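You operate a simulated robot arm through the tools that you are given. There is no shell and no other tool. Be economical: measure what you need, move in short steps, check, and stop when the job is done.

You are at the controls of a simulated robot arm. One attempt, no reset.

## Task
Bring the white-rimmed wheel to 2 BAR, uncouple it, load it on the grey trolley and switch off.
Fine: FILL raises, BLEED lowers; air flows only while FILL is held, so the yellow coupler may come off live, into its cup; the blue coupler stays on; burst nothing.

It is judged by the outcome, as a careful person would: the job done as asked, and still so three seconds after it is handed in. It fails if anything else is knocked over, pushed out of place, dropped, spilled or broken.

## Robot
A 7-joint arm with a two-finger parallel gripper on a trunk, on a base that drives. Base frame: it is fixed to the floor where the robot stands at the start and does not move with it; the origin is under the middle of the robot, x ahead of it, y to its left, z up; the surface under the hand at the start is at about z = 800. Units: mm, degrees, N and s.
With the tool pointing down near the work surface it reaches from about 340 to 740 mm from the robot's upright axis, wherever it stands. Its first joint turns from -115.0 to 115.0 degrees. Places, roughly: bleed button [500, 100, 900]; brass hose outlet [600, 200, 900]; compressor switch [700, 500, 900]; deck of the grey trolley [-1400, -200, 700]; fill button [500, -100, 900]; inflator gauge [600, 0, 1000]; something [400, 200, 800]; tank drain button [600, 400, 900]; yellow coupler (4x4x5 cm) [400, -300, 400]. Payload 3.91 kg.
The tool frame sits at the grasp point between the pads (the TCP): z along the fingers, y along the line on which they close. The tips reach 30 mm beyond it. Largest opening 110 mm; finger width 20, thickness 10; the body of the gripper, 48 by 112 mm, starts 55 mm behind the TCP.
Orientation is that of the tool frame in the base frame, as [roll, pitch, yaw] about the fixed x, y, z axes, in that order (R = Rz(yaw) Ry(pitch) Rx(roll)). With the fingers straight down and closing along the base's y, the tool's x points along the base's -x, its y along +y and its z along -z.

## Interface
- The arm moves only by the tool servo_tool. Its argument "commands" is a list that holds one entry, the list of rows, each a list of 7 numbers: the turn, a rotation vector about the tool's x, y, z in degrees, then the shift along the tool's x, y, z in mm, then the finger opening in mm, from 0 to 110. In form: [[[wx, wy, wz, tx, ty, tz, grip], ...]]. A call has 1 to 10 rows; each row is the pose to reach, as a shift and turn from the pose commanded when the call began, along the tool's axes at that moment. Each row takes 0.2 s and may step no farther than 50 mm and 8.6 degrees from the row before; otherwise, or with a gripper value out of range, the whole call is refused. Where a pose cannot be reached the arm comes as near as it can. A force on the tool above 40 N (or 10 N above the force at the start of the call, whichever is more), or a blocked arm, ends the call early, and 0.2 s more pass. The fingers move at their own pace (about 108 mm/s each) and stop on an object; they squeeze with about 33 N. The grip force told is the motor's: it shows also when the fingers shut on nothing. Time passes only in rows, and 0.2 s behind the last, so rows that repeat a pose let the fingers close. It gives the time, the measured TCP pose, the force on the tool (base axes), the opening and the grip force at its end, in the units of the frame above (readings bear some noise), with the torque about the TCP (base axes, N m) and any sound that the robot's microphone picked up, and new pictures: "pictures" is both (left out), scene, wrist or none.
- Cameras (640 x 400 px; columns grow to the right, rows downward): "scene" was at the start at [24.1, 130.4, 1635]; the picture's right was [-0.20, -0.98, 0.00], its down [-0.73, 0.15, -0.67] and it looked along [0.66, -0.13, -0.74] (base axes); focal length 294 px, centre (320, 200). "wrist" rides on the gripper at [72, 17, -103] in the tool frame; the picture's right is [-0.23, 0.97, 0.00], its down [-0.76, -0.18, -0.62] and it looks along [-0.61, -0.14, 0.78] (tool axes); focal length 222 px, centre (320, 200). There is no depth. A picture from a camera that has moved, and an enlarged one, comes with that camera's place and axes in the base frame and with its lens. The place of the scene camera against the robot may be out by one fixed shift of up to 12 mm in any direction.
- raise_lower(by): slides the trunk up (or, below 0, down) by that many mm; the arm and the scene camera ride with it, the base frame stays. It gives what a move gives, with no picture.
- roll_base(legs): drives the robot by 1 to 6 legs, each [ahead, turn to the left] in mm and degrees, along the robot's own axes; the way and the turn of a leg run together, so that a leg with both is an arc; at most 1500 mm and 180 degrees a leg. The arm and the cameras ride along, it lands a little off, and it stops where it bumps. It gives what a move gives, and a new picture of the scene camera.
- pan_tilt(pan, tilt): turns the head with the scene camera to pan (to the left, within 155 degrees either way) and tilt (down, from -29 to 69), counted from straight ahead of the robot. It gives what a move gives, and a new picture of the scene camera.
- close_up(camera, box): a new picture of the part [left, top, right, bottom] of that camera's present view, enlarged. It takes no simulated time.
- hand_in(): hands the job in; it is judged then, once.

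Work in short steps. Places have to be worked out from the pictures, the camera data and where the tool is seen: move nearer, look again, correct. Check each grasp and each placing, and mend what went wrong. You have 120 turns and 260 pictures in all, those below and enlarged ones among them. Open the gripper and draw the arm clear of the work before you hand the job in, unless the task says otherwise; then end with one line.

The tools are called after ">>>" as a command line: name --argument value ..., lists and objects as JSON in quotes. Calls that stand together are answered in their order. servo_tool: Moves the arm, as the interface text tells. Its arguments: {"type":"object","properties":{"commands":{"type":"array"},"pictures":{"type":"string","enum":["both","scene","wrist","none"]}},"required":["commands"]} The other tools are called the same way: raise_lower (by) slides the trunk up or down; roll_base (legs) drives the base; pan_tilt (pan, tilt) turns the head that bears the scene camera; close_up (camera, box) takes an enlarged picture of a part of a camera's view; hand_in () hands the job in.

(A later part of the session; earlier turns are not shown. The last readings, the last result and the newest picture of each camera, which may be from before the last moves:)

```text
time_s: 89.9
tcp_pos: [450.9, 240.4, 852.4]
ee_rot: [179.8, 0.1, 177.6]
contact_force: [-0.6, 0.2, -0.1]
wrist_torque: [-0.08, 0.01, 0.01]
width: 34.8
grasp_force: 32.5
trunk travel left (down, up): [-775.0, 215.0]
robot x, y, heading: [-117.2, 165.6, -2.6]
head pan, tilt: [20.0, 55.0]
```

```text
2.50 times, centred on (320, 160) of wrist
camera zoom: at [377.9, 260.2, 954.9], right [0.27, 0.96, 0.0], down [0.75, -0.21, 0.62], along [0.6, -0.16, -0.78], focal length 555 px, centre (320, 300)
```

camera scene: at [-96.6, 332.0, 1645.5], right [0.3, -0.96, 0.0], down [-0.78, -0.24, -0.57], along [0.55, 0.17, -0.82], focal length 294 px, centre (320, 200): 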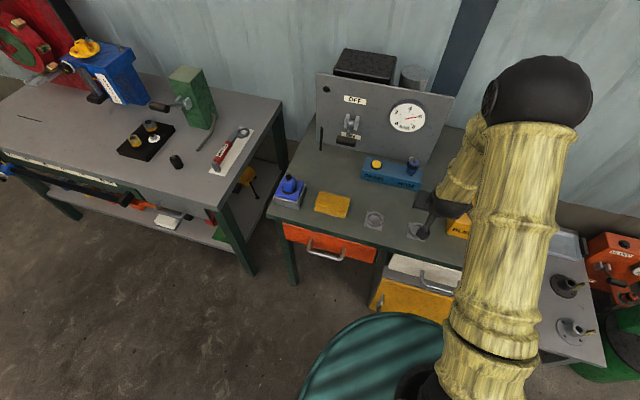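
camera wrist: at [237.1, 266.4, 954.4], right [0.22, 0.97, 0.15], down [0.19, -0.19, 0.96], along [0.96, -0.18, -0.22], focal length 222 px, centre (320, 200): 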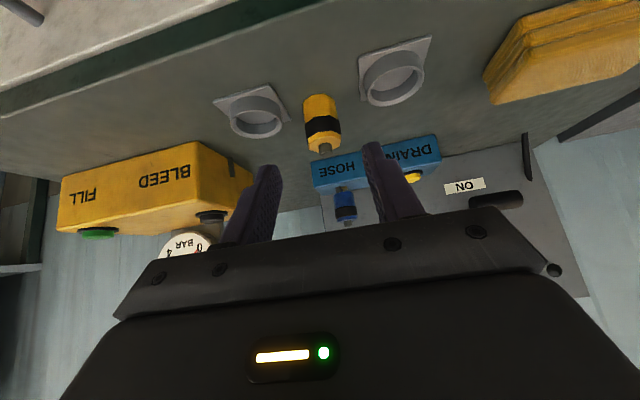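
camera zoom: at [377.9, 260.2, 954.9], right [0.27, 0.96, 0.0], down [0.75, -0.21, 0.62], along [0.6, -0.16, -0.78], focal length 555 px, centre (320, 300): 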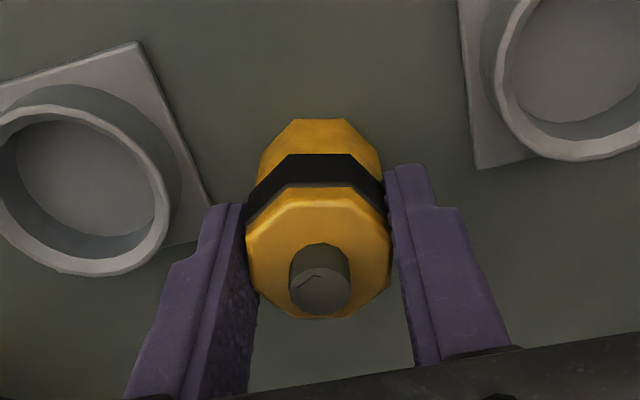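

Held firmly with the body flats at 35 mm and the lower part protruding. I lift 40 mm and move over the cup at about (427,179).

>>> servo_tool --commands '[[[0, 0, 0, 0, 0, -20, 20], [0, 0, 0, 0, 0, -40, 20], [0, 0, 0, 11, -30, -40, 20], [0, 0, 0, 22.4, -62.5, -40, 20], [0, 0, 0, 22.4, -62.5, -40, 20]]]' --pictures "none"

>>> close_up --camera "wrist" --box '[200, 40, 440, 240]'

>>> pan_tilt --pan 8 --tilt 50

>>> close_up --camera "scene" --box '[360, 170, 420, 220]'

```text
time_s: 91.1
tcp_pos: [425.3, 178.1, 895.4]
ee_rot: [179.7, 0.1, 177.6]
contact_force: [0.6, 1.3, -0.8]
wrist_torque: [-0.02, -0.02, 0.0]
width: 34.6
grasp_force: 32.7
trunk travel left (down, up): [-775.0, 215.0]
robot x, y, heading: [-120.7, 158.2, -2.8]
head pan, tilt: [20.0, 55.0]
```

```text
2.00 times, centred on (320, 140) of wrist
camera zoom: at [351.9, 197.8, 996.8], right [0.27, 0.96, 0.0], down [0.75, -0.21, 0.62], along [0.6, -0.16, -0.78], focal length 444 px, centre (320, 320)
```

zoom: 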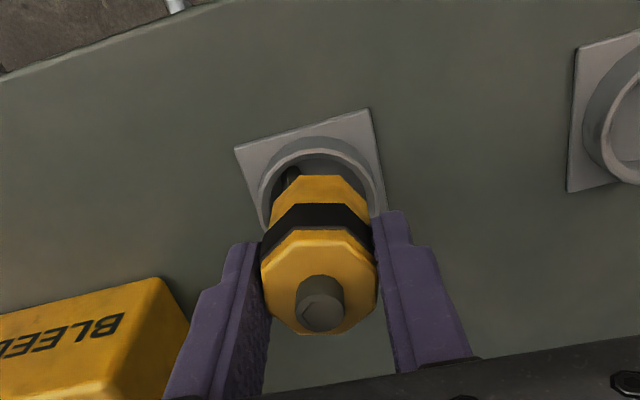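

```text
time_s: 91.8
tcp_pos: [424.1, 178.0, 894.3]
ee_rot: [179.8, 0.0, 177.6]
contact_force: [0.5, -1.4, -1.4]
wrist_torque: [-0.02, 0.0, 0.0]
width: 34.7
grasp_force: 33.3
trunk travel left (down, up): [-775.0, 215.0]
robot x, y, heading: [-121.6, 160.1, -2.9]
head pan, tilt: [8.0, 50.0]
camera scene: at [-88.9, 318.0, 1657.0], right [0.09, -1.0, 0.0], down [-0.76, -0.07, -0.64], along [0.64, 0.06, -0.77], focal length 294 px, centre (320, 200)
```

scene: 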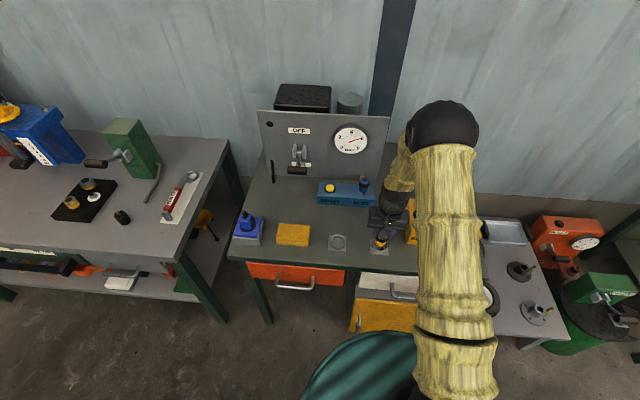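

```text
8.00 times, centred on (390, 195) of scene
camera zoom: at [-88.9, 318.0, 1657.0], right [0.09, -1.0, 0.0], down [-0.76, -0.07, -0.64], along [0.64, 0.06, -0.77], focal length 2355 px, centre (-240, 240)
```

zoom: 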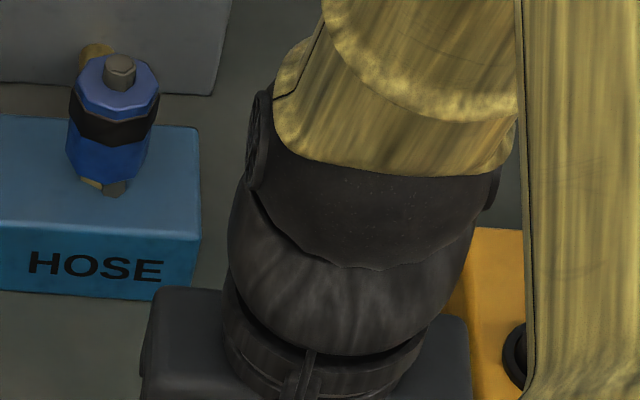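

The y alignment is good and x looks about 2–3 mm short. I correct that and lower to just above the rim.

>>> servo_tool --commands '[[[0, 0, 0, -2.5, 0, 8, 20], [0, 0, 0, -2.5, 0, 17, 20], [0, 0, 0, -2.5, 0, 17, 20]]]' --pictures "none"

>>> close_up --camera "wrist" --box '[240, 80, 400, 200]'

>>> close_up --camera "scene" --box '[350, 215, 410, 260]'

```text
time_s: 92.6
tcp_pos: [428.1, 178.0, 877.1]
ee_rot: [179.8, 0.2, 177.6]
contact_force: [-0.4, 0.1, -1.4]
wrist_torque: [-0.01, -0.01, 0.02]
width: 34.6
grasp_force: 32.7
trunk travel left (down, up): [-775.0, 215.0]
robot x, y, heading: [-120.0, 162.6, -2.7]
head pan, tilt: [8.0, 50.0]
```

```text
3.33 times, centred on (320, 140) of wrist
camera zoom: at [355.4, 198.0, 979.3], right [0.27, 0.96, 0.0], down [0.75, -0.21, 0.62], along [0.6, -0.16, -0.78], focal length 740 px, centre (320, 400)
```

zoom: 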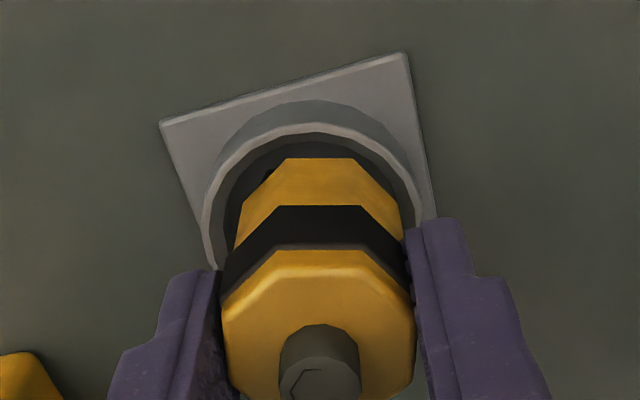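

```text
8.89 times, centred on (380, 238) of scene
camera zoom: at [-89.0, 317.8, 1657.1], right [0.09, -1.0, 0.0], down [-0.76, -0.07, -0.64], along [0.64, 0.06, -0.77], focal length 2616 px, centre (-213, -133)
```

zoom: 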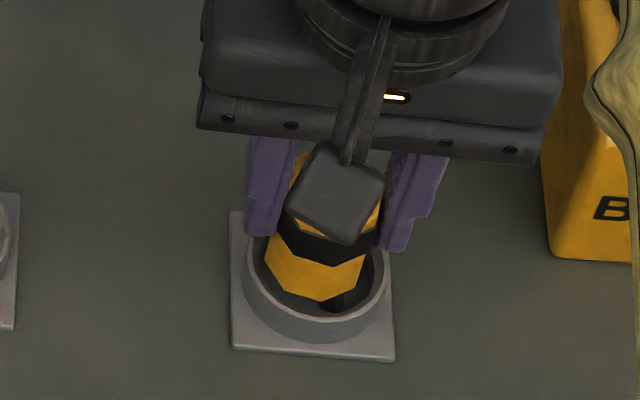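

Both views show the coupler centred within about 1 mm. I lower into the cup.

>>> servo_tool --commands '[[[0, 0, 0, 0, -1, 6, 20], [0, 0, 0, 0, -1, 12, 20], [0, 0, 0, 0, -1, 16, 20]]]' --pictures "none"

>>> close_up --camera "scene" --box '[350, 215, 410, 260]'

```text
time_s: 93.3
tcp_pos: [428.8, 178.3, 871.8]
ee_rot: [179.7, 0.6, 177.7]
contact_force: [-7.4, -0.4, 23.3]
wrist_torque: [0.26, 0.8, 0.07]
width: 34.1
grasp_force: 33.4
trunk travel left (down, up): [-775.0, 215.0]
robot x, y, heading: [-120.0, 159.8, -2.8]
head pan, tilt: [8.0, 50.0]
stopped in row 3: the force on the tool passed its limit at 60 N (the readings are from after the stop); the commanded pose is now the measured one
```

```text
8.89 times, centred on (380, 238) of scene
camera zoom: at [-92.9, 317.8, 1657.4], right [0.09, -1.0, 0.0], down [-0.76, -0.07, -0.64], along [0.64, 0.06, -0.76], focal length 2616 px, centre (-213, -133)
```

zoom: 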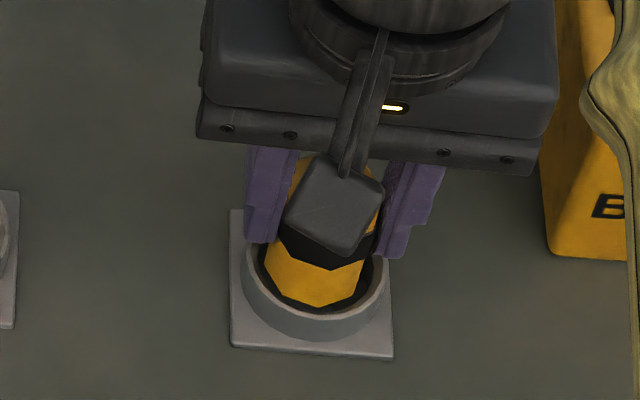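

Contact is at rim height, and the torque places it at the -x/+y side of the coupler's bottom. I lift 4 mm, shift +2.5 in x and -1.5 in y, and check.

>>> servo_tool --commands '[[[0, 0, 0, 0, 0, -5, 20], [0, 0, 0, -2.5, -1.5, -5, 20], [0, 0, 0, -2.5, -1.5, -5, 20]]]' --pictures "none"

>>> close_up --camera "wrist" --box '[240, 80, 400, 200]'

>>> close_up --camera "scene" --box '[350, 215, 410, 260]'

```text
time_s: 94.1
tcp_pos: [432.1, 175.2, 871.3]
ee_rot: [179.8, 0.5, 177.6]
contact_force: [-0.5, -0.3, -0.7]
wrist_torque: [0.01, -0.03, 0.03]
width: 34.2
grasp_force: 32.6
trunk travel left (down, up): [-775.0, 215.0]
robot x, y, heading: [-124.8, 166.0, -2.7]
head pan, tilt: [8.0, 50.0]
```

```text
3.33 times, centred on (320, 140) of wrist
camera zoom: at [359.6, 195.0, 973.8], right [0.27, 0.96, 0.01], down [0.75, -0.21, 0.63], along [0.61, -0.16, -0.78], focal length 740 px, centre (320, 400)
```

zoom: 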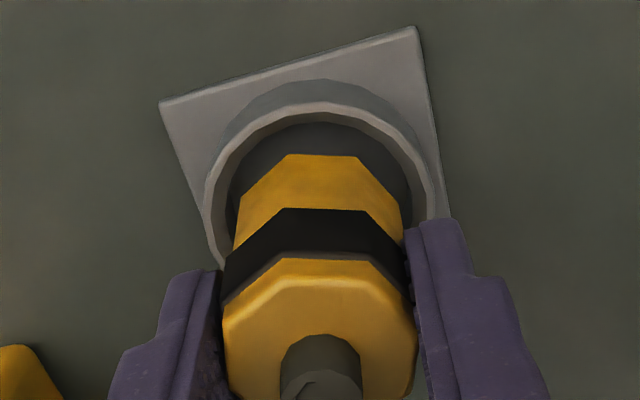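

```text
8.89 times, centred on (380, 238) of scene
camera zoom: at [-89.0, 317.9, 1657.0], right [0.09, -1.0, 0.0], down [-0.76, -0.07, -0.64], along [0.64, 0.06, -0.77], focal length 2616 px, centre (-213, -133)
```

zoom: 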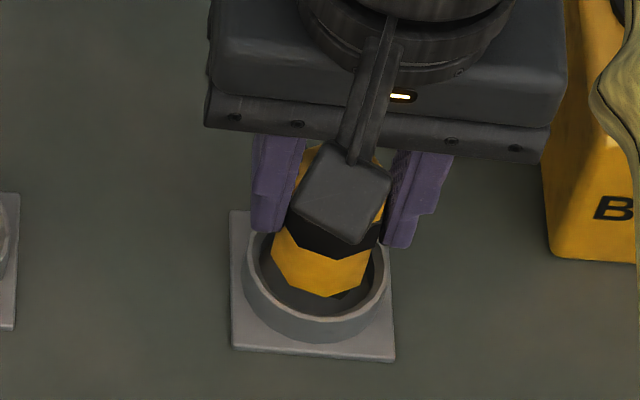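

Both views now show an even gap. I lower again in small steps.

>>> servo_tool --commands '[[[0, 0, 0, 0, 0.5, 4, 20], [0, 0, 0, 0, 0.5, 7, 20], [0, 0, 0, 0, 0.5, 10, 20], [0, 0, 0, 0, 0.5, 12, 20]]]' --pictures "none"

>>> close_up --camera "wrist" --box '[240, 80, 400, 200]'

>>> close_up --camera "scene" --box '[350, 215, 410, 260]'

```text
time_s: 95.1
tcp_pos: [434.1, 176.7, 860.3]
ee_rot: [179.8, 0.5, 177.6]
contact_force: [0.4, 0.0, -2.4]
wrist_torque: [0.0, -0.01, -0.03]
width: 34.1
grasp_force: 33.4
trunk travel left (down, up): [-775.0, 215.0]
robot x, y, heading: [-120.7, 162.9, -3.2]
head pan, tilt: [8.0, 50.0]
```

```text
3.33 times, centred on (320, 140) of wrist
camera zoom: at [360.3, 196.2, 962.0], right [0.27, 0.96, 0.01], down [0.75, -0.21, 0.63], along [0.61, -0.16, -0.78], focal length 740 px, centre (320, 400)
```

zoom: 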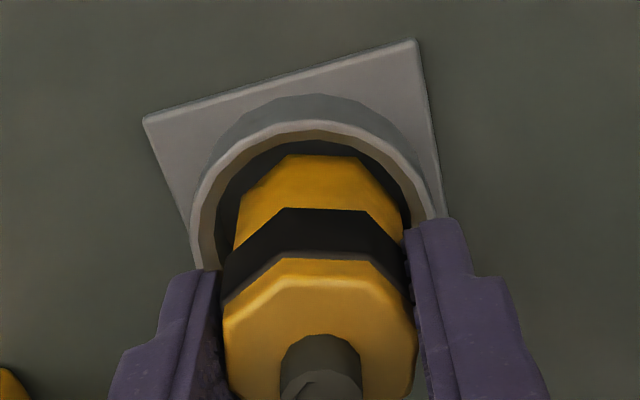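

```text
8.89 times, centred on (380, 238) of scene
camera zoom: at [-88.9, 317.8, 1657.1], right [0.09, -1.0, 0.0], down [-0.76, -0.07, -0.64], along [0.64, 0.06, -0.77], focal length 2616 px, centre (-213, -133)
```

zoom: 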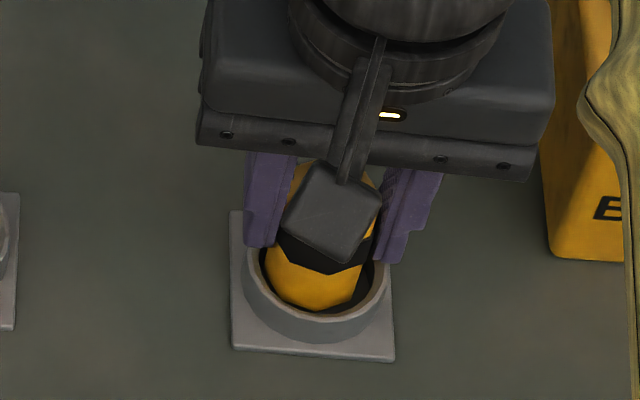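

It entered the ring without force. I continue down until it meets the floor of the cup.

>>> servo_tool --commands '[[[0, 0, 0, 0, -1, 2, 20], [0, 0, 0, 0, -1, 4, 20], [0, 0, 0, 0, -1, 6, 20], [0, 0, 0, 0, -1, 8, 20]]]' --pictures "none"

>>> close_up --camera "wrist" --box '[240, 80, 400, 200]'

```text
time_s: 96.1
tcp_pos: [433.9, 175.7, 857.3]
ee_rot: [179.7, 0.8, 177.6]
contact_force: [-3.5, -1.5, 28.5]
wrist_torque: [-0.02, -0.36, 0.01]
width: 34.4
grasp_force: 33.5
trunk travel left (down, up): [-775.0, 215.0]
robot x, y, heading: [-117.9, 160.8, -2.8]
head pan, tilt: [8.0, 50.0]
```

```text
3.33 times, centred on (320, 140) of wrist
camera zoom: at [359.4, 195.3, 956.7], right [0.27, 0.96, 0.01], down [0.74, -0.21, 0.63], along [0.61, -0.16, -0.77], focal length 740 px, centre (320, 400)
```

zoom: 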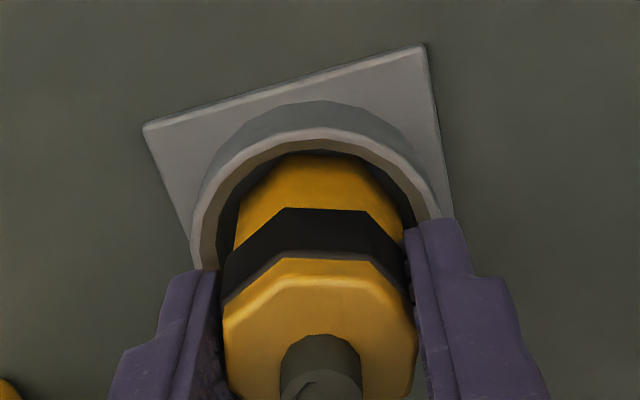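

It bottomed on the cup floor at 28 N. I relieve about 2 mm and open.

>>> servo_tool --commands '[[[0, 0, 0, 0, 0, -2.5, 20], [0, 0, 0, 0, 0, -2.5, 38], [0, 0, 0, 0, 0, -2.5, 44], [0, 0, 0, 0, 0, -2.5, 60], [0, 0, 0, 0, 0, -2.5, 60]]]' --pictures "none"

>>> close_up --camera "wrist" --box '[200, 80, 440, 240]'

```text
time_s: 97.3
tcp_pos: [433.2, 175.9, 854.5]
ee_rot: [179.8, 0.4, 177.6]
contact_force: [-0.3, -0.2, 0.0]
wrist_torque: [0.03, 0.0, -0.05]
width: 59.9
grasp_force: 0.1
trunk travel left (down, up): [-775.0, 215.0]
robot x, y, heading: [-123.3, 162.7, -2.8]
head pan, tilt: [8.0, 50.0]
```

```text
2.50 times, centred on (320, 160) of wrist
camera zoom: at [360.1, 195.5, 956.6], right [0.27, 0.96, 0.01], down [0.75, -0.21, 0.63], along [0.61, -0.16, -0.78], focal length 555 px, centre (320, 300)
```

zoom: 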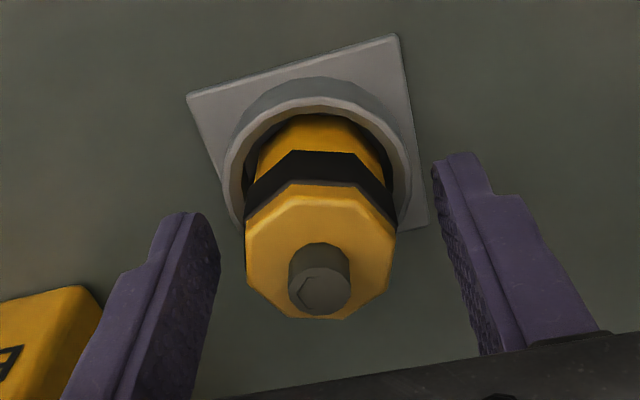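

The coupler stands in the cup. I withdraw straight up and verify.

>>> servo_tool --commands '[[[0, 0, 0, 0, 0, -30, 60], [0, 0, 0, 0, 0, -75, 60], [0, 0, 0, 0, 0, -120, 60], [0, 0, 0, 0, 0, -165, 60]]]' --pictures "wrist"

>>> close_up --camera "scene" --box '[330, 205, 430, 265]'

```text
time_s: 98.3
tcp_pos: [432.7, 175.3, 1019.8]
ee_rot: [179.8, 0.5, 177.6]
contact_force: [-1.0, -0.1, -0.1]
wrist_torque: [-0.04, -0.02, -0.02]
width: 60.0
grasp_force: 0.1
trunk travel left (down, up): [-775.0, 215.0]
robot x, y, heading: [-118.7, 160.5, -2.5]
head pan, tilt: [8.0, 50.0]
camera wrist: at [358.7, 194.5, 1122.0], right [0.27, 0.96, 0.01], down [0.75, -0.21, 0.63], along [0.61, -0.16, -0.78], focal length 222 px, centre (320, 200)
```

wrist: 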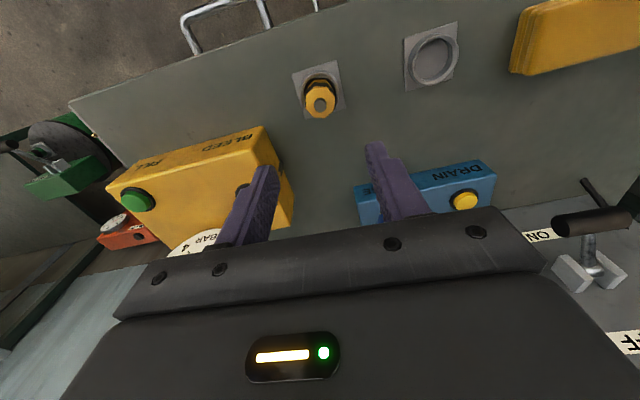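

```text
6.40 times, centred on (380, 235) of scene
camera zoom: at [-90.2, 317.8, 1657.0], right [0.09, -1.0, 0.0], down [-0.76, -0.07, -0.64], along [0.64, 0.06, -0.77], focal length 1884 px, centre (-64, -24)
```

zoom: 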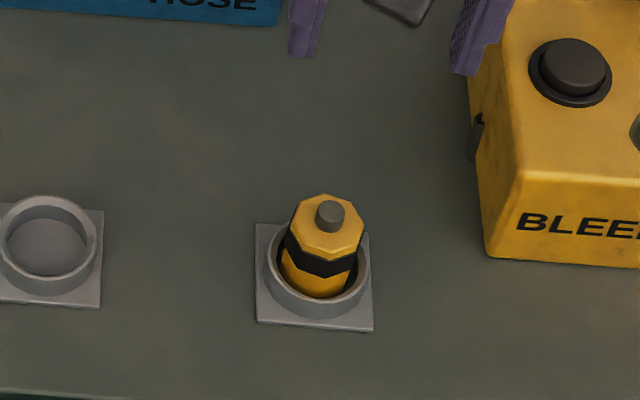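

The coupler is safely in its cup. Next is the compressor switch: its T-handle is at about (655,467,920) and must go up to OFF, so I raise the hand and reposition the base in front of it.

>>> raise_lower --by 120

>>> roll_base --legs '[[0, 92.7], [240, 0], [0, -90], [90, 0]]'

>>> close_up --camera "wrist" --box '[0, 0, 640, 400]'

```text
time_s: 99.8
tcp_pos: [433.0, 175.0, 1139.1]
ee_rot: [179.9, 0.5, 177.6]
contact_force: [0.0, 0.6, 1.0]
wrist_torque: [-0.01, 0.01, -0.01]
width: 60.0
grasp_force: 0.2
trunk travel left (down, up): [-895.0, 95.0]
robot x, y, heading: [-120.2, 161.6, -2.5]
head pan, tilt: [8.0, 50.0]
```

```text
time_s: 113.8
tcp_pos: [520.3, 429.9, 1140.1]
ee_rot: [179.7, 0.6, 179.3]
contact_force: [0.4, -0.5, -0.7]
wrist_torque: [0.04, 0.01, 0.03]
width: 59.6
grasp_force: 0.2
trunk travel left (down, up): [-895.0, 95.0]
robot x, y, heading: [-29.9, 400.5, -0.5]
head pan, tilt: [8.0, 50.0]
camera scene: at [-6.7, 557.4, 1777.1], right [0.13, -0.99, 0.0], down [-0.76, -0.1, -0.64], along [0.64, 0.08, -0.77], focal length 294 px, centre (320, 200)
```

scene: 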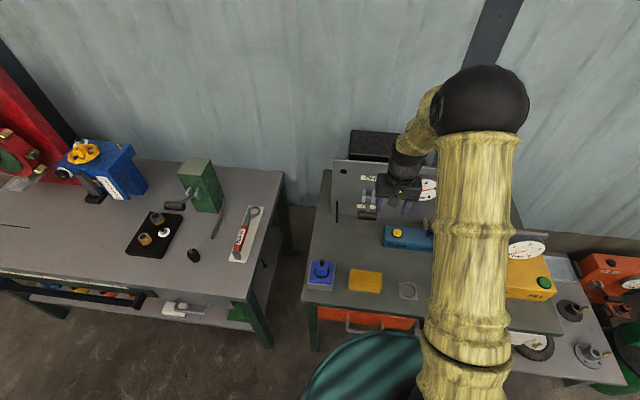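

```text
1.00 times, centred on (320, 200) of wrist (not enlarged: the box is as wide or as high as the picture)
camera zoom: at [446.8, 447.9, 1241.9], right [0.24, 0.97, 0.01], down [0.75, -0.19, 0.63], along [0.61, -0.15, -0.78], focal length 222 px, centre (320, 200)
```

zoom: 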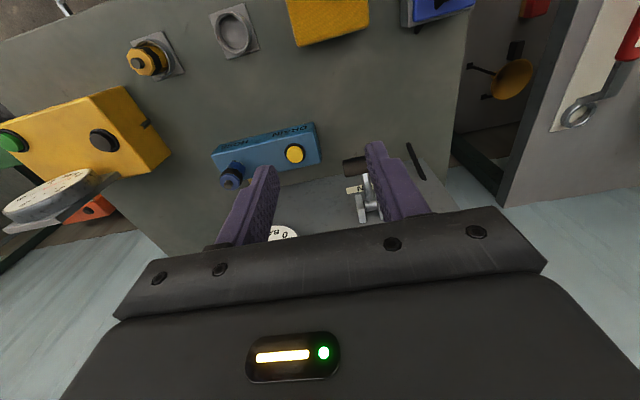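

>>> servo_tool --commands '[[[0, 0, 0, 40, 10, 0, 30], [0, 0, 0, 80, 20, 0, 0], [0, 0, 0, 120, 20, 0, 0], [0, -8, 0, 140, 20, 0, 0], [0, -16, 0, 140, 20, 0, 0], [0, -24, 0, 140, 20, 0, 0]]]'

>>> close_up --camera "scene" --box '[320, 130, 480, 250]'

```text
time_s: 115.2
tcp_pos: [391.1, 454.4, 1139.8]
ee_rot: [179.8, 24.5, 179.3]
contact_force: [-0.4, 0.3, -0.1]
wrist_torque: [0.0, 0.05, 0.01]
width: 0.3
grasp_force: 33.2
out of reach, approached as far as the arm can: row 6
trunk travel left (down, up): [-895.0, 95.0]
robot x, y, heading: [-29.1, 400.8, -0.6]
head pan, tilt: [8.0, 50.0]
camera scene: at [-4.7, 558.1, 1777.0], right [0.13, -0.99, 0.0], down [-0.76, -0.1, -0.64], along [0.64, 0.08, -0.77], focal length 294 px, centre (320, 200)
camera wrist: at [281.9, 472.2, 1202.1], right [0.22, 0.97, 0.1], down [0.43, -0.18, 0.88], along [0.87, -0.15, -0.46], focal length 222 px, centre (320, 200)
```

scene: 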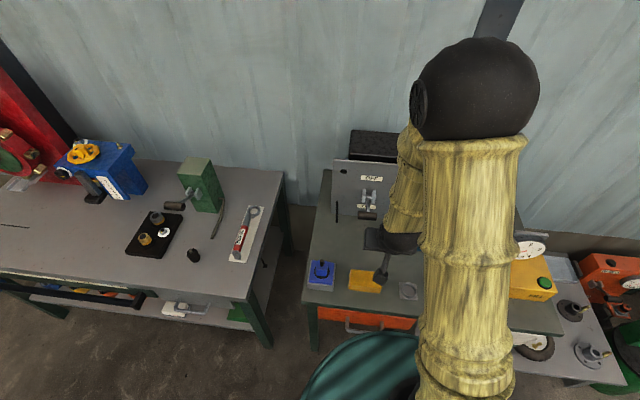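
wrist: 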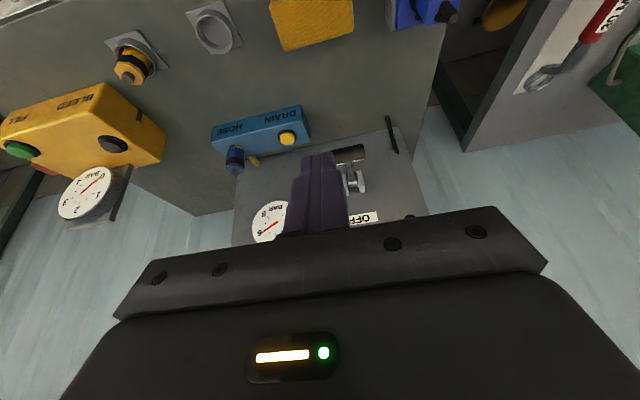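

```text
3.33 times, centred on (400, 190) of scene
camera zoom: at [-4.7, 558.1, 1777.0], right [0.13, -0.99, 0.0], down [-0.76, -0.1, -0.64], along [0.64, 0.08, -0.77], focal length 981 px, centre (53, 233)
```

zoom: 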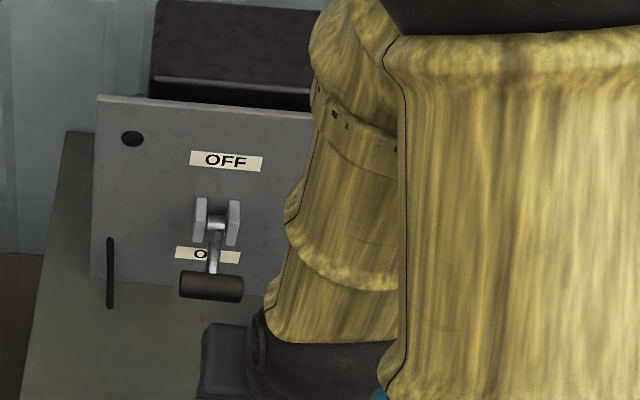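

The two views put the handle near (677,466,891) and the pivot near (734,·,934). I move the hand forward-right of it with more tilt for an unobstructed wrist view.

>>> servo_tool --commands '[[[0, -6, 0, -24, -10, 38, 0], [0, -12, 0, -48, -20, 76, 0], [0, -18, 0, -72, -30, 114, 0], [0, -25, 0, -95, -45, 150, 0], [0, -25, 0, -95, -45, 150, 0]]]' --pictures "wrist"

```text
time_s: 116.5
tcp_pos: [541.3, 407.2, 1043.3]
ee_rot: [179.8, 49.6, 179.2]
contact_force: [1.0, 0.2, 0.1]
wrist_torque: [0.04, -0.04, 0.01]
width: 0.0
grasp_force: 33.3
trunk travel left (down, up): [-895.0, 95.0]
robot x, y, heading: [-28.7, 404.2, -0.7]
head pan, tilt: [8.0, 50.0]
camera wrist: at [414.3, 425.2, 1053.1], right [0.16, 0.97, 0.18], down [0.02, -0.18, 0.98], along [0.99, -0.15, -0.04], focal length 222 px, centre (320, 200)
```

wrist: 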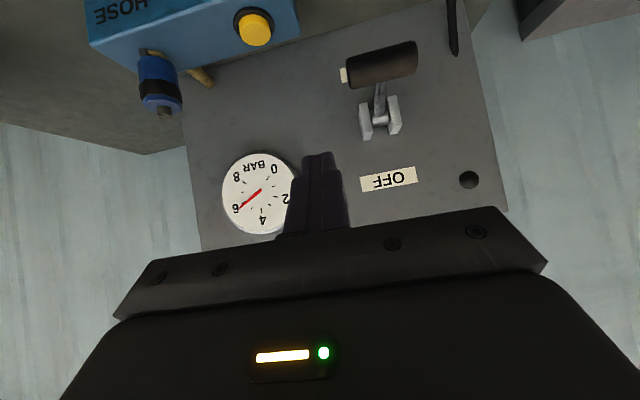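

Now a clear view: handle about (655,482,917), about 33 mm thick, pivot about (724,481,946). I bring the closed fingers low and in front of it, tilted 60°, to push it up from beneath.

>>> servo_tool --commands '[[[0, -2, 0, 24, 15, 25, 0], [0, -4, 0, 48, 30, 51, 0], [0, -6, 0, 72, 45, 76, 0], [0, -8, 0, 96, 60, 101, 0], [0, -10.4, 0, 119, 75, 126, 0], [0, -10.4, 0, 119, 75, 126, 0]]]'

```text
time_s: 117.8
tcp_pos: [556.7, 483.4, 870.9]
ee_rot: [179.4, 60.0, 178.9]
contact_force: [-3.6, -3.1, 21.4]
wrist_torque: [0.25, 3.28, 0.53]
width: 0.0
grasp_force: 32.8
trunk travel left (down, up): [-895.0, 95.0]
robot x, y, heading: [-31.8, 402.6, -1.1]
head pan, tilt: [8.0, 50.0]
camera scene: at [-6.8, 556.7, 1777.5], right [0.13, -0.99, 0.0], down [-0.76, -0.1, -0.64], along [0.64, 0.08, -0.77], focal length 294 px, centre (320, 200)
camera wrist: at [430.7, 500.8, 857.7], right [0.12, 0.97, 0.2], down [-0.16, -0.18, 0.97], along [0.98, -0.15, 0.13], focal length 222 px, centre (320, 200)
```

scene: 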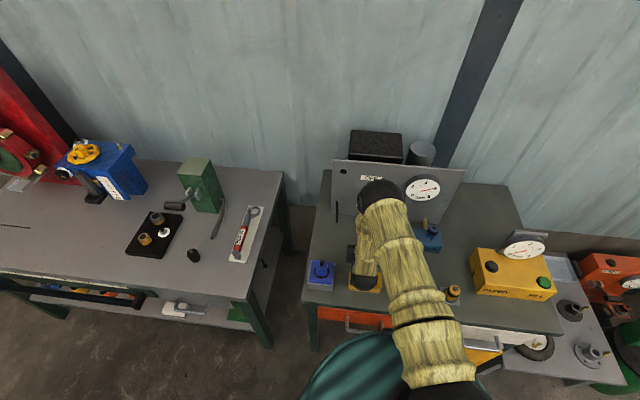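
wrist: 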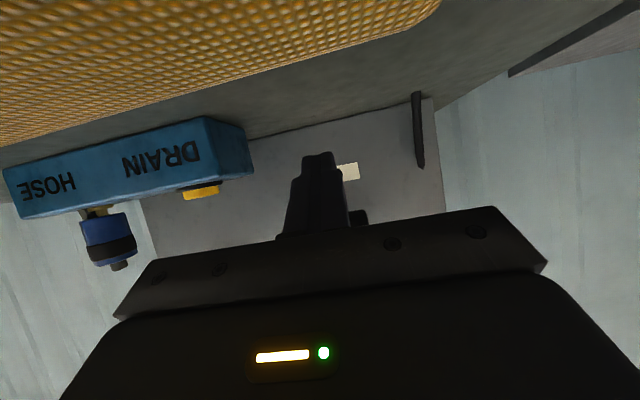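

The camera housing is pressing on the yellow pad below (21 N upward). I lift straight up at once.

>>> raise_lower --by 40

>>> close_up --camera "wrist" --box '[0, 0, 640, 400]'

>>> close_up --camera "scene" --box '[290, 180, 450, 310]'

```text
time_s: 118.7
tcp_pos: [557.2, 483.0, 907.8]
ee_rot: [179.5, 60.0, 179.0]
contact_force: [-0.5, -0.7, 0.1]
wrist_torque: [0.02, 0.01, -0.04]
width: 0.1
grasp_force: 33.3
trunk travel left (down, up): [-935.0, 55.0]
robot x, y, heading: [-28.4, 406.0, -0.4]
head pan, tilt: [8.0, 50.0]
```

```text
1.00 times, centred on (320, 200) of wrist (not enlarged: the box is as wide or as high as the picture)
camera zoom: at [431.4, 501.0, 896.4], right [0.13, 0.97, 0.2], down [-0.16, -0.18, 0.97], along [0.98, -0.15, 0.13], focal length 222 px, centre (320, 200)
```

zoom: 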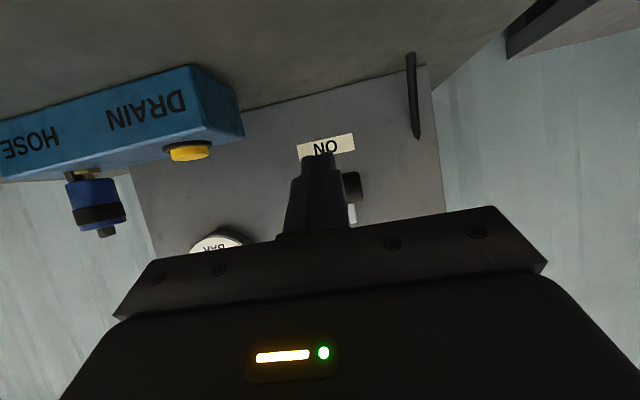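

```text
3.08 times, centred on (370, 245) of scene
camera zoom: at [-4.8, 557.5, 1817.0], right [0.13, -0.99, 0.0], down [-0.76, -0.1, -0.64], along [0.64, 0.08, -0.77], focal length 906 px, centre (166, 62)
```

zoom: 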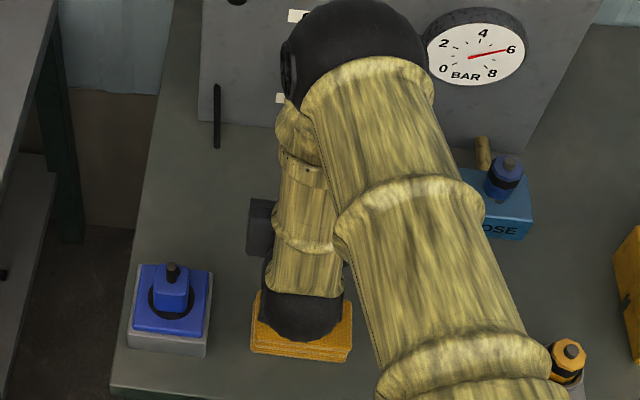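

The pad hasn't moved, and contact ceased. I go forward first, then down only to TCP z 880, and slide under the handle.

>>> servo_tool --commands '[[[0, 0, 0, -21.5, -8, 37.2, 0], [0, 0, 0, -9, -8, 44, 0], [0, 0, 0, 2.7, -8, 51.2, 0], [0, 0, 0, -7, -8, 68, 0], [0, 0, 0, -16.3, -8, 84.1, 0], [0, 0, 0, -16.3, -8, 84.1, 0]]]'

```text
time_s: 120.1
tcp_pos: [639.0, 473.5, 879.1]
ee_rot: [179.6, 60.0, 178.9]
contact_force: [0.9, -0.8, -1.0]
wrist_torque: [0.03, 0.03, 0.0]
width: 0.0
grasp_force: 32.9
trunk travel left (down, up): [-935.0, 55.0]
robot x, y, heading: [-29.8, 402.1, -0.3]
head pan, tilt: [8.0, 50.0]
camera scene: at [-5.2, 557.6, 1817.1], right [0.13, -0.99, 0.0], down [-0.76, -0.1, -0.64], along [0.64, 0.08, -0.77], focal length 294 px, centre (320, 200)
camera wrist: at [512.4, 491.9, 867.6], right [0.13, 0.97, 0.2], down [-0.16, -0.18, 0.97], along [0.98, -0.15, 0.13], focal length 222 px, centre (320, 200)
```

scene: 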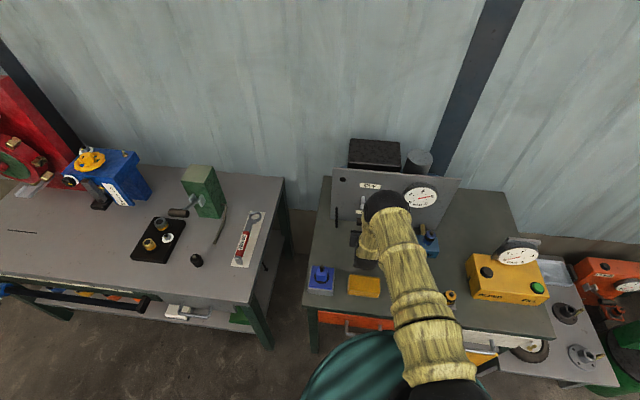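
wrist: 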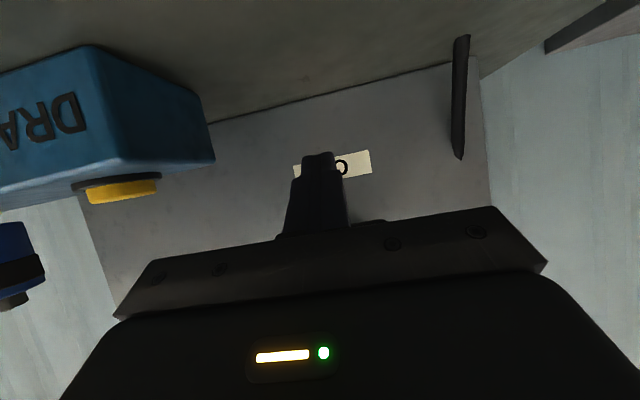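

The finger is under the handle, which shows just above the palm edge, and the pad is untouched. I lift straight up in 10 mm steps.

>>> servo_tool --commands '[[[0, 0, 0, -8.7, 0, -5, 0], [0, 0, 0, -17.3, 0, -10, 0], [0, 0, 0, -26, 0, -15, 0], [0, 0, 0, -34.6, 0, -20, 0], [0, 0, 0, -43.3, 0, -25, 0], [0, 0, 0, -52, 0, -30, 0], [0, 0, 0, -60.6, 0, -35, 0], [0, 0, 0, -69.3, 0, -40, 0]]]'

```text
time_s: 121.1
tcp_pos: [632.6, 472.8, 915.6]
ee_rot: [179.7, 58.8, 179.1]
contact_force: [-2.9, 0.1, -1.0]
wrist_torque: [-0.03, 0.0, 0.04]
width: 0.1
grasp_force: 33.2
trunk travel left (down, up): [-935.0, 55.0]
robot x, y, heading: [-32.4, 399.2, -1.2]
head pan, tilt: [8.0, 50.0]
stopped in row 5: the force on the tool passed its limit at 44 N (the readings are from after the stop); the commanded pose is now the measured one
camera scene: at [-3.4, 557.1, 1817.3], right [0.13, -0.99, 0.0], down [-0.76, -0.1, -0.64], along [0.64, 0.08, -0.77], focal length 294 px, centre (320, 200)
camera wrist: at [506.2, 491.2, 905.2], right [0.13, 0.97, 0.2], down [-0.14, -0.18, 0.97], along [0.98, -0.15, 0.11], focal length 222 px, centre (320, 200)
```

scene: 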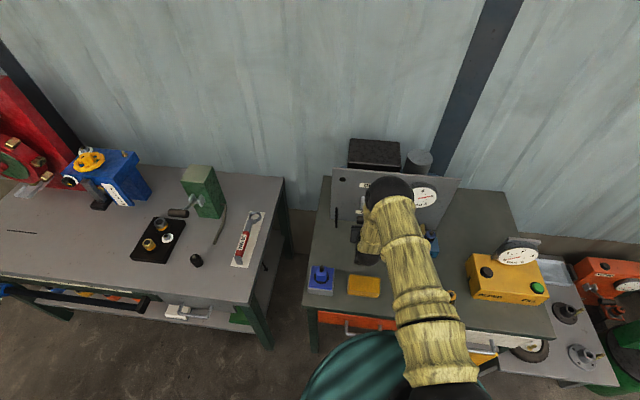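
wrist: 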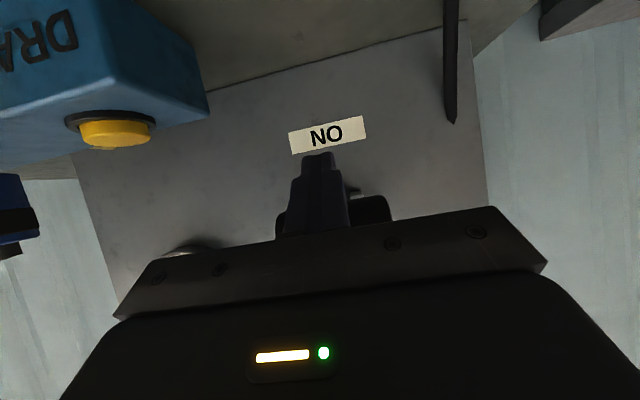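

The handle is on the finger and has moved somewhat before the force limit. I continue in smaller steps.

>>> servo_tool --commands '[[[0, 0, 0, -3.4, 0, -2, 0], [0, 0, 0, -6.9, 0, -4, 0], [0, 0, 0, -10.3, 0, -6, 0], [0, 0, 0, -13.7, 0, -8, 0], [0, 0, 0, -17.1, 0, -10, 0], [0, 0, 0, -20.6, 0, -12, 0], [0, 0, 0, -24, 0, -14, 0], [0, 0, 0, -27.4, 0, -16, 0]]]' --pictures "wrist"

```text
time_s: 122.9
tcp_pos: [632.8, 472.1, 947.8]
ee_rot: [179.9, 59.1, 179.1]
contact_force: [-4.7, -0.5, -2.5]
wrist_torque: [-0.02, -0.09, 0.04]
width: 0.0
grasp_force: 33.2
trunk travel left (down, up): [-935.0, 55.0]
robot x, y, heading: [-30.3, 399.7, -0.8]
head pan, tilt: [8.0, 50.0]
camera wrist: at [506.5, 491.0, 937.7], right [0.13, 0.97, 0.2], down [-0.14, -0.18, 0.97], along [0.98, -0.15, 0.12], focal length 222 px, centre (320, 200)
```

wrist: 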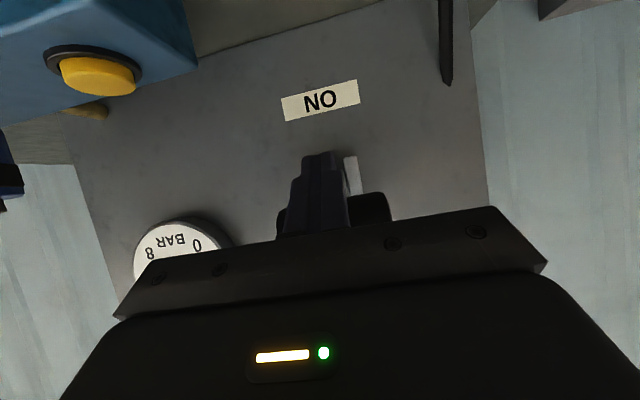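

The handle is moving with the finger at low force. I keep going up.

>>> servo_tool --commands '[[[0, 0, 0, -5.2, 0, -3, 0], [0, 0, 0, -10.4, 0, -6, 0], [0, 0, 0, -15.6, 0, -9, 0], [0, 0, 0, -20.8, 0, -12, 0], [0, 0, 0, -26, 0, -15, 0], [0, 0, 0, -31.2, 0, -18, 0]]]' --pictures "wrist"

```text
time_s: 123.9
tcp_pos: [626.6, 474.0, 963.7]
ee_rot: [180.0, 57.9, 179.4]
contact_force: [0.2, 1.6, -9.3]
wrist_torque: [0.0, 0.23, 0.03]
width: 0.0
grasp_force: 33.7
trunk travel left (down, up): [-935.0, 55.0]
robot x, y, heading: [-29.0, 400.3, -0.8]
head pan, tilt: [8.0, 50.0]
stopped in row 4: the force on the tool passed its limit at 44 N (the readings are from after the stop); the commanded pose is now the measured one
camera wrist: at [500.5, 491.5, 955.5], right [0.13, 0.97, 0.19], down [-0.12, -0.18, 0.98], along [0.98, -0.15, 0.1], focal length 222 px, centre (320, 200)
```

wrist: 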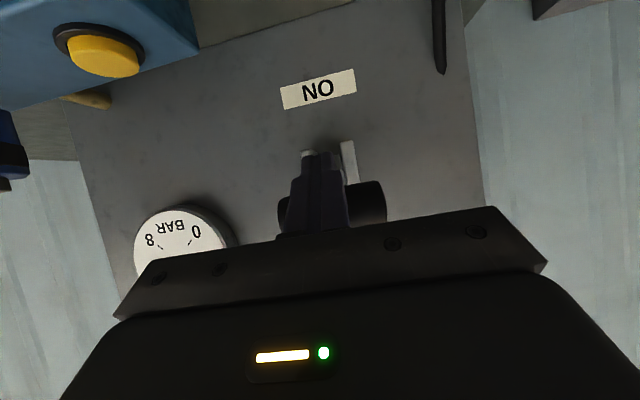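

The handle now sits about as far above the pivot as it was below, so this may be the OFF stop. I back the finger away and look.

>>> servo_tool --commands '[[[0, 0, 0, 8.7, 0, 5, 0], [0, 0, 0, 15, 0, -15, 0], [0, 0, 0, 20, 0, -50, 0], [0, 0, 0, 20, 0, -90, 0]]]' --pictures "wrist"

>>> close_up --camera "scene" --box '[320, 140, 460, 240]'

```text
time_s: 124.9
tcp_pos: [542.2, 471.6, 992.4]
ee_rot: [179.8, 58.0, 179.3]
contact_force: [-0.4, -0.3, 0.3]
wrist_torque: [-0.01, 0.02, -0.01]
width: 0.0
grasp_force: 33.4
trunk travel left (down, up): [-935.0, 55.0]
robot x, y, heading: [-30.4, 402.2, -0.7]
head pan, tilt: [8.0, 50.0]
camera wrist: at [416.4, 490.7, 985.3], right [0.13, 0.97, 0.19], down [-0.13, -0.18, 0.98], along [0.98, -0.15, 0.1], focal length 222 px, centre (320, 200)
```

wrist: 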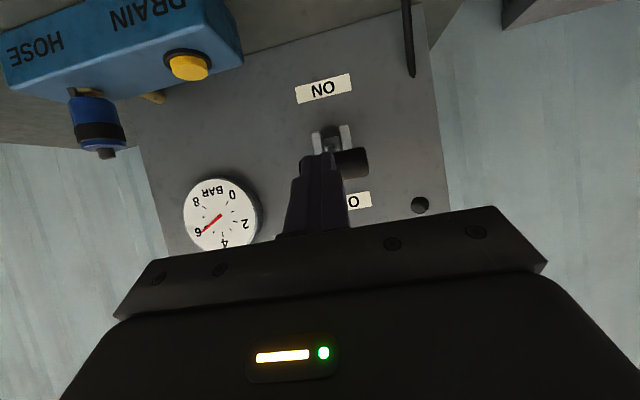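

```text
4.00 times, centred on (390, 190) of scene
camera zoom: at [-6.5, 557.5, 1817.1], right [0.13, -0.99, 0.0], down [-0.76, -0.1, -0.64], along [0.64, 0.08, -0.77], focal length 1177 px, centre (40, 240)
```

zoom: 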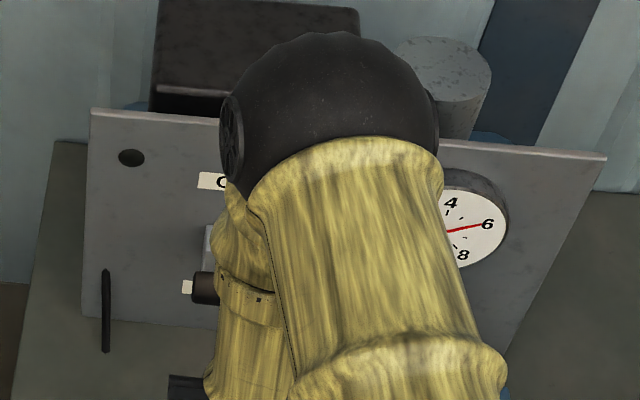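

>>> servo_tool --commands '[[[0, 0, 0, 0, -40, 0, 0], [0, 0, 0, 0, -75, -20, 0], [0, 0, 0, 0, -90, -50, 0]]]' --pictures "wrist"

>>> close_up --camera "wrist" --box '[280, 40, 480, 220]'

```text
time_s: 125.7
tcp_pos: [499.0, 382.8, 1019.9]
ee_rot: [179.8, 57.9, 179.3]
contact_force: [-0.1, -0.6, -0.3]
wrist_torque: [0.01, 0.01, 0.02]
width: 0.3
grasp_force: 32.7
trunk travel left (down, up): [-935.0, 55.0]
robot x, y, heading: [-31.9, 401.4, -1.0]
head pan, tilt: [8.0, 50.0]
camera wrist: at [372.2, 401.3, 1012.4], right [0.13, 0.97, 0.19], down [-0.13, -0.18, 0.98], along [0.98, -0.15, 0.1], focal length 222 px, centre (320, 200)
```

wrist: 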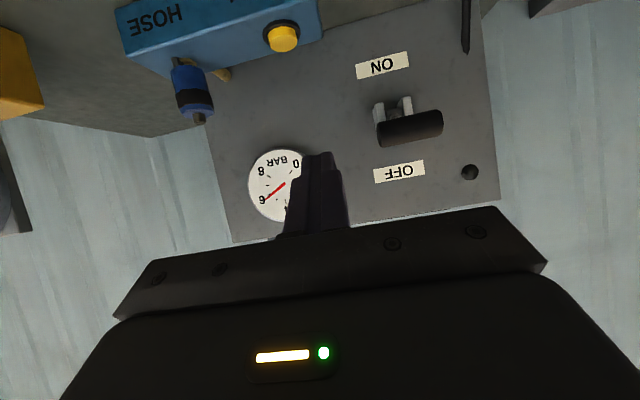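

```text
2.22 times, centred on (380, 130) of wrist
camera zoom: at [372.2, 401.3, 1012.4], right [0.13, 0.97, 0.19], down [-0.13, -0.18, 0.98], along [0.98, -0.15, 0.1], focal length 494 px, centre (187, 356)
```

zoom: 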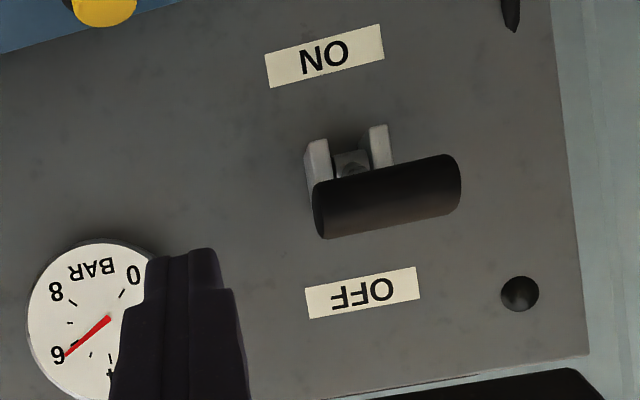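

The lever is only at mid-travel; it seems damped, since 6 mm rows tripped the limit while 4 mm rows did not. I go back under the handle and will lift more slowly.

>>> servo_tool --commands '[[[0, 0, 0, 4, 23, 29, 0], [0, 0, 0, 8, 46, 58, 0], [0, 0, 0, 12, 69, 88, 0], [0, 0, 0, 15.4, 91, 117, 0], [0, 0, 0, 5, 91, 134, 0], [0, 0, 0, -5.8, 91, 151, 0], [0, 0, 0, -5.8, 91, 151, 0]]]' --pictures "wrist"

>>> servo_tool --commands '[[[0, 0, 0, -3.4, 0, -2.1, 0], [0, 0, 0, -6.8, 0, -4.2, 0], [0, 0, 0, -10.2, 0, -6.4, 0], [0, 0, 0, -13.6, 0, -8.5, 0], [0, 0, 0, -16.1, 0, -10, 0], [0, 0, 0, -18.6, 0, -11.7, 0], [0, 0, 0, -21.2, 0, -13.2, 0], [0, 0, 0, -23.7, 0, -14.8, 0], [0, 0, 0, -26.3, 0, -16.4, 0], [0, 0, 0, -28.8, 0, -18, 0]]]' --pictures "wrist"

```text
time_s: 127.3
tcp_pos: [630.8, 474.1, 944.7]
ee_rot: [180.0, 57.9, 179.4]
contact_force: [0.0, -0.1, -0.2]
wrist_torque: [-0.02, 0.02, 0.02]
width: 0.0
grasp_force: 33.0
trunk travel left (down, up): [-935.0, 55.0]
robot x, y, heading: [-33.0, 399.1, -0.7]
head pan, tilt: [8.0, 50.0]
camera wrist: at [503.9, 491.8, 937.5], right [0.13, 0.97, 0.19], down [-0.13, -0.18, 0.98], along [0.98, -0.15, 0.1], focal length 222 px, centre (320, 200)
```

wrist: 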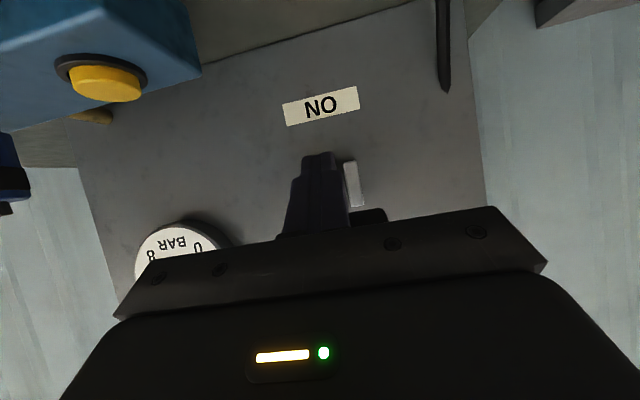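

```text
time_s: 128.8
tcp_pos: [625.3, 474.1, 963.8]
ee_rot: [-179.9, 57.0, 179.4]
contact_force: [-0.9, -0.1, -2.4]
wrist_torque: [-0.01, -0.19, 0.03]
width: 0.0
grasp_force: 33.1
trunk travel left (down, up): [-935.0, 55.0]
robot x, y, heading: [-27.7, 401.6, -0.8]
head pan, tilt: [8.0, 50.0]
stopped in row 7: the force on the tool passed its limit at 43 N (the readings are from after the stop); the commanded pose is now the measured one
camera wrist: at [498.2, 491.6, 958.7], right [0.13, 0.97, 0.19], down [-0.11, -0.18, 0.98], along [0.98, -0.15, 0.08], focal length 222 px, centre (320, 200)
```

wrist: 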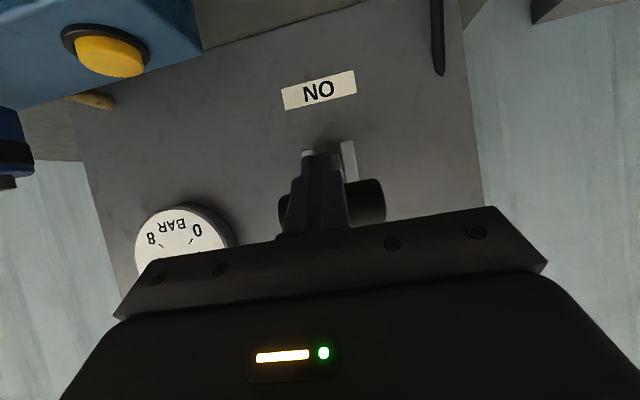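

It stopped at the same spot with the tip between the pivot brackets, so the tip is inserted too deep. I draw back about 6 mm and follow the handle's arc with just the end of the finger.

>>> servo_tool --commands '[[[0, 0, 0, 5.8, 0, -3.4, 0], [0, 0, 0, -1.2, 0, -5.6, 0], [0, 0, 0, -8.4, 0, -5.5, 0], [0, 0, 0, -15.6, 0, -5.3, 0], [0, 0, 0, -22.4, 0, -5, 0], [0, 0, 0, -29.2, 0, -4.7, 0], [0, 0, 0, -35.7, 0, -2.9, 0], [0, 0, 0, -42.7, 0, -0.3, 0], [0, 0, 0, -50, 0, 3.4, 0]]]' --pictures "wrist"

```text
time_s: 129.8
tcp_pos: [622.8, 472.8, 967.3]
ee_rot: [-179.8, 55.3, 179.6]
contact_force: [0.3, 0.8, -7.3]
wrist_torque: [-0.02, 0.15, 0.0]
width: 0.0
grasp_force: 32.8
trunk travel left (down, up): [-935.0, 55.0]
robot x, y, heading: [-31.9, 401.1, -1.0]
head pan, tilt: [8.0, 50.0]
stopped in row 4: the force on the tool passed its limit at 45 N (the readings are from after the stop); the commanded pose is now the measured one
camera wrist: at [494.4, 491.3, 965.3], right [0.14, 0.97, 0.18], down [-0.08, -0.17, 0.98], along [0.99, -0.15, 0.06], focal length 222 px, centre (320, 200)
```

wrist: 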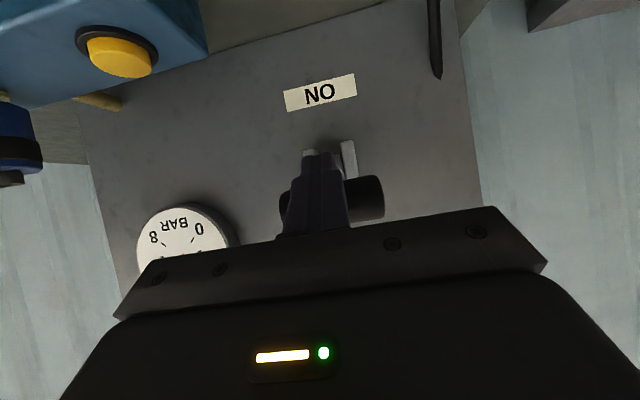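

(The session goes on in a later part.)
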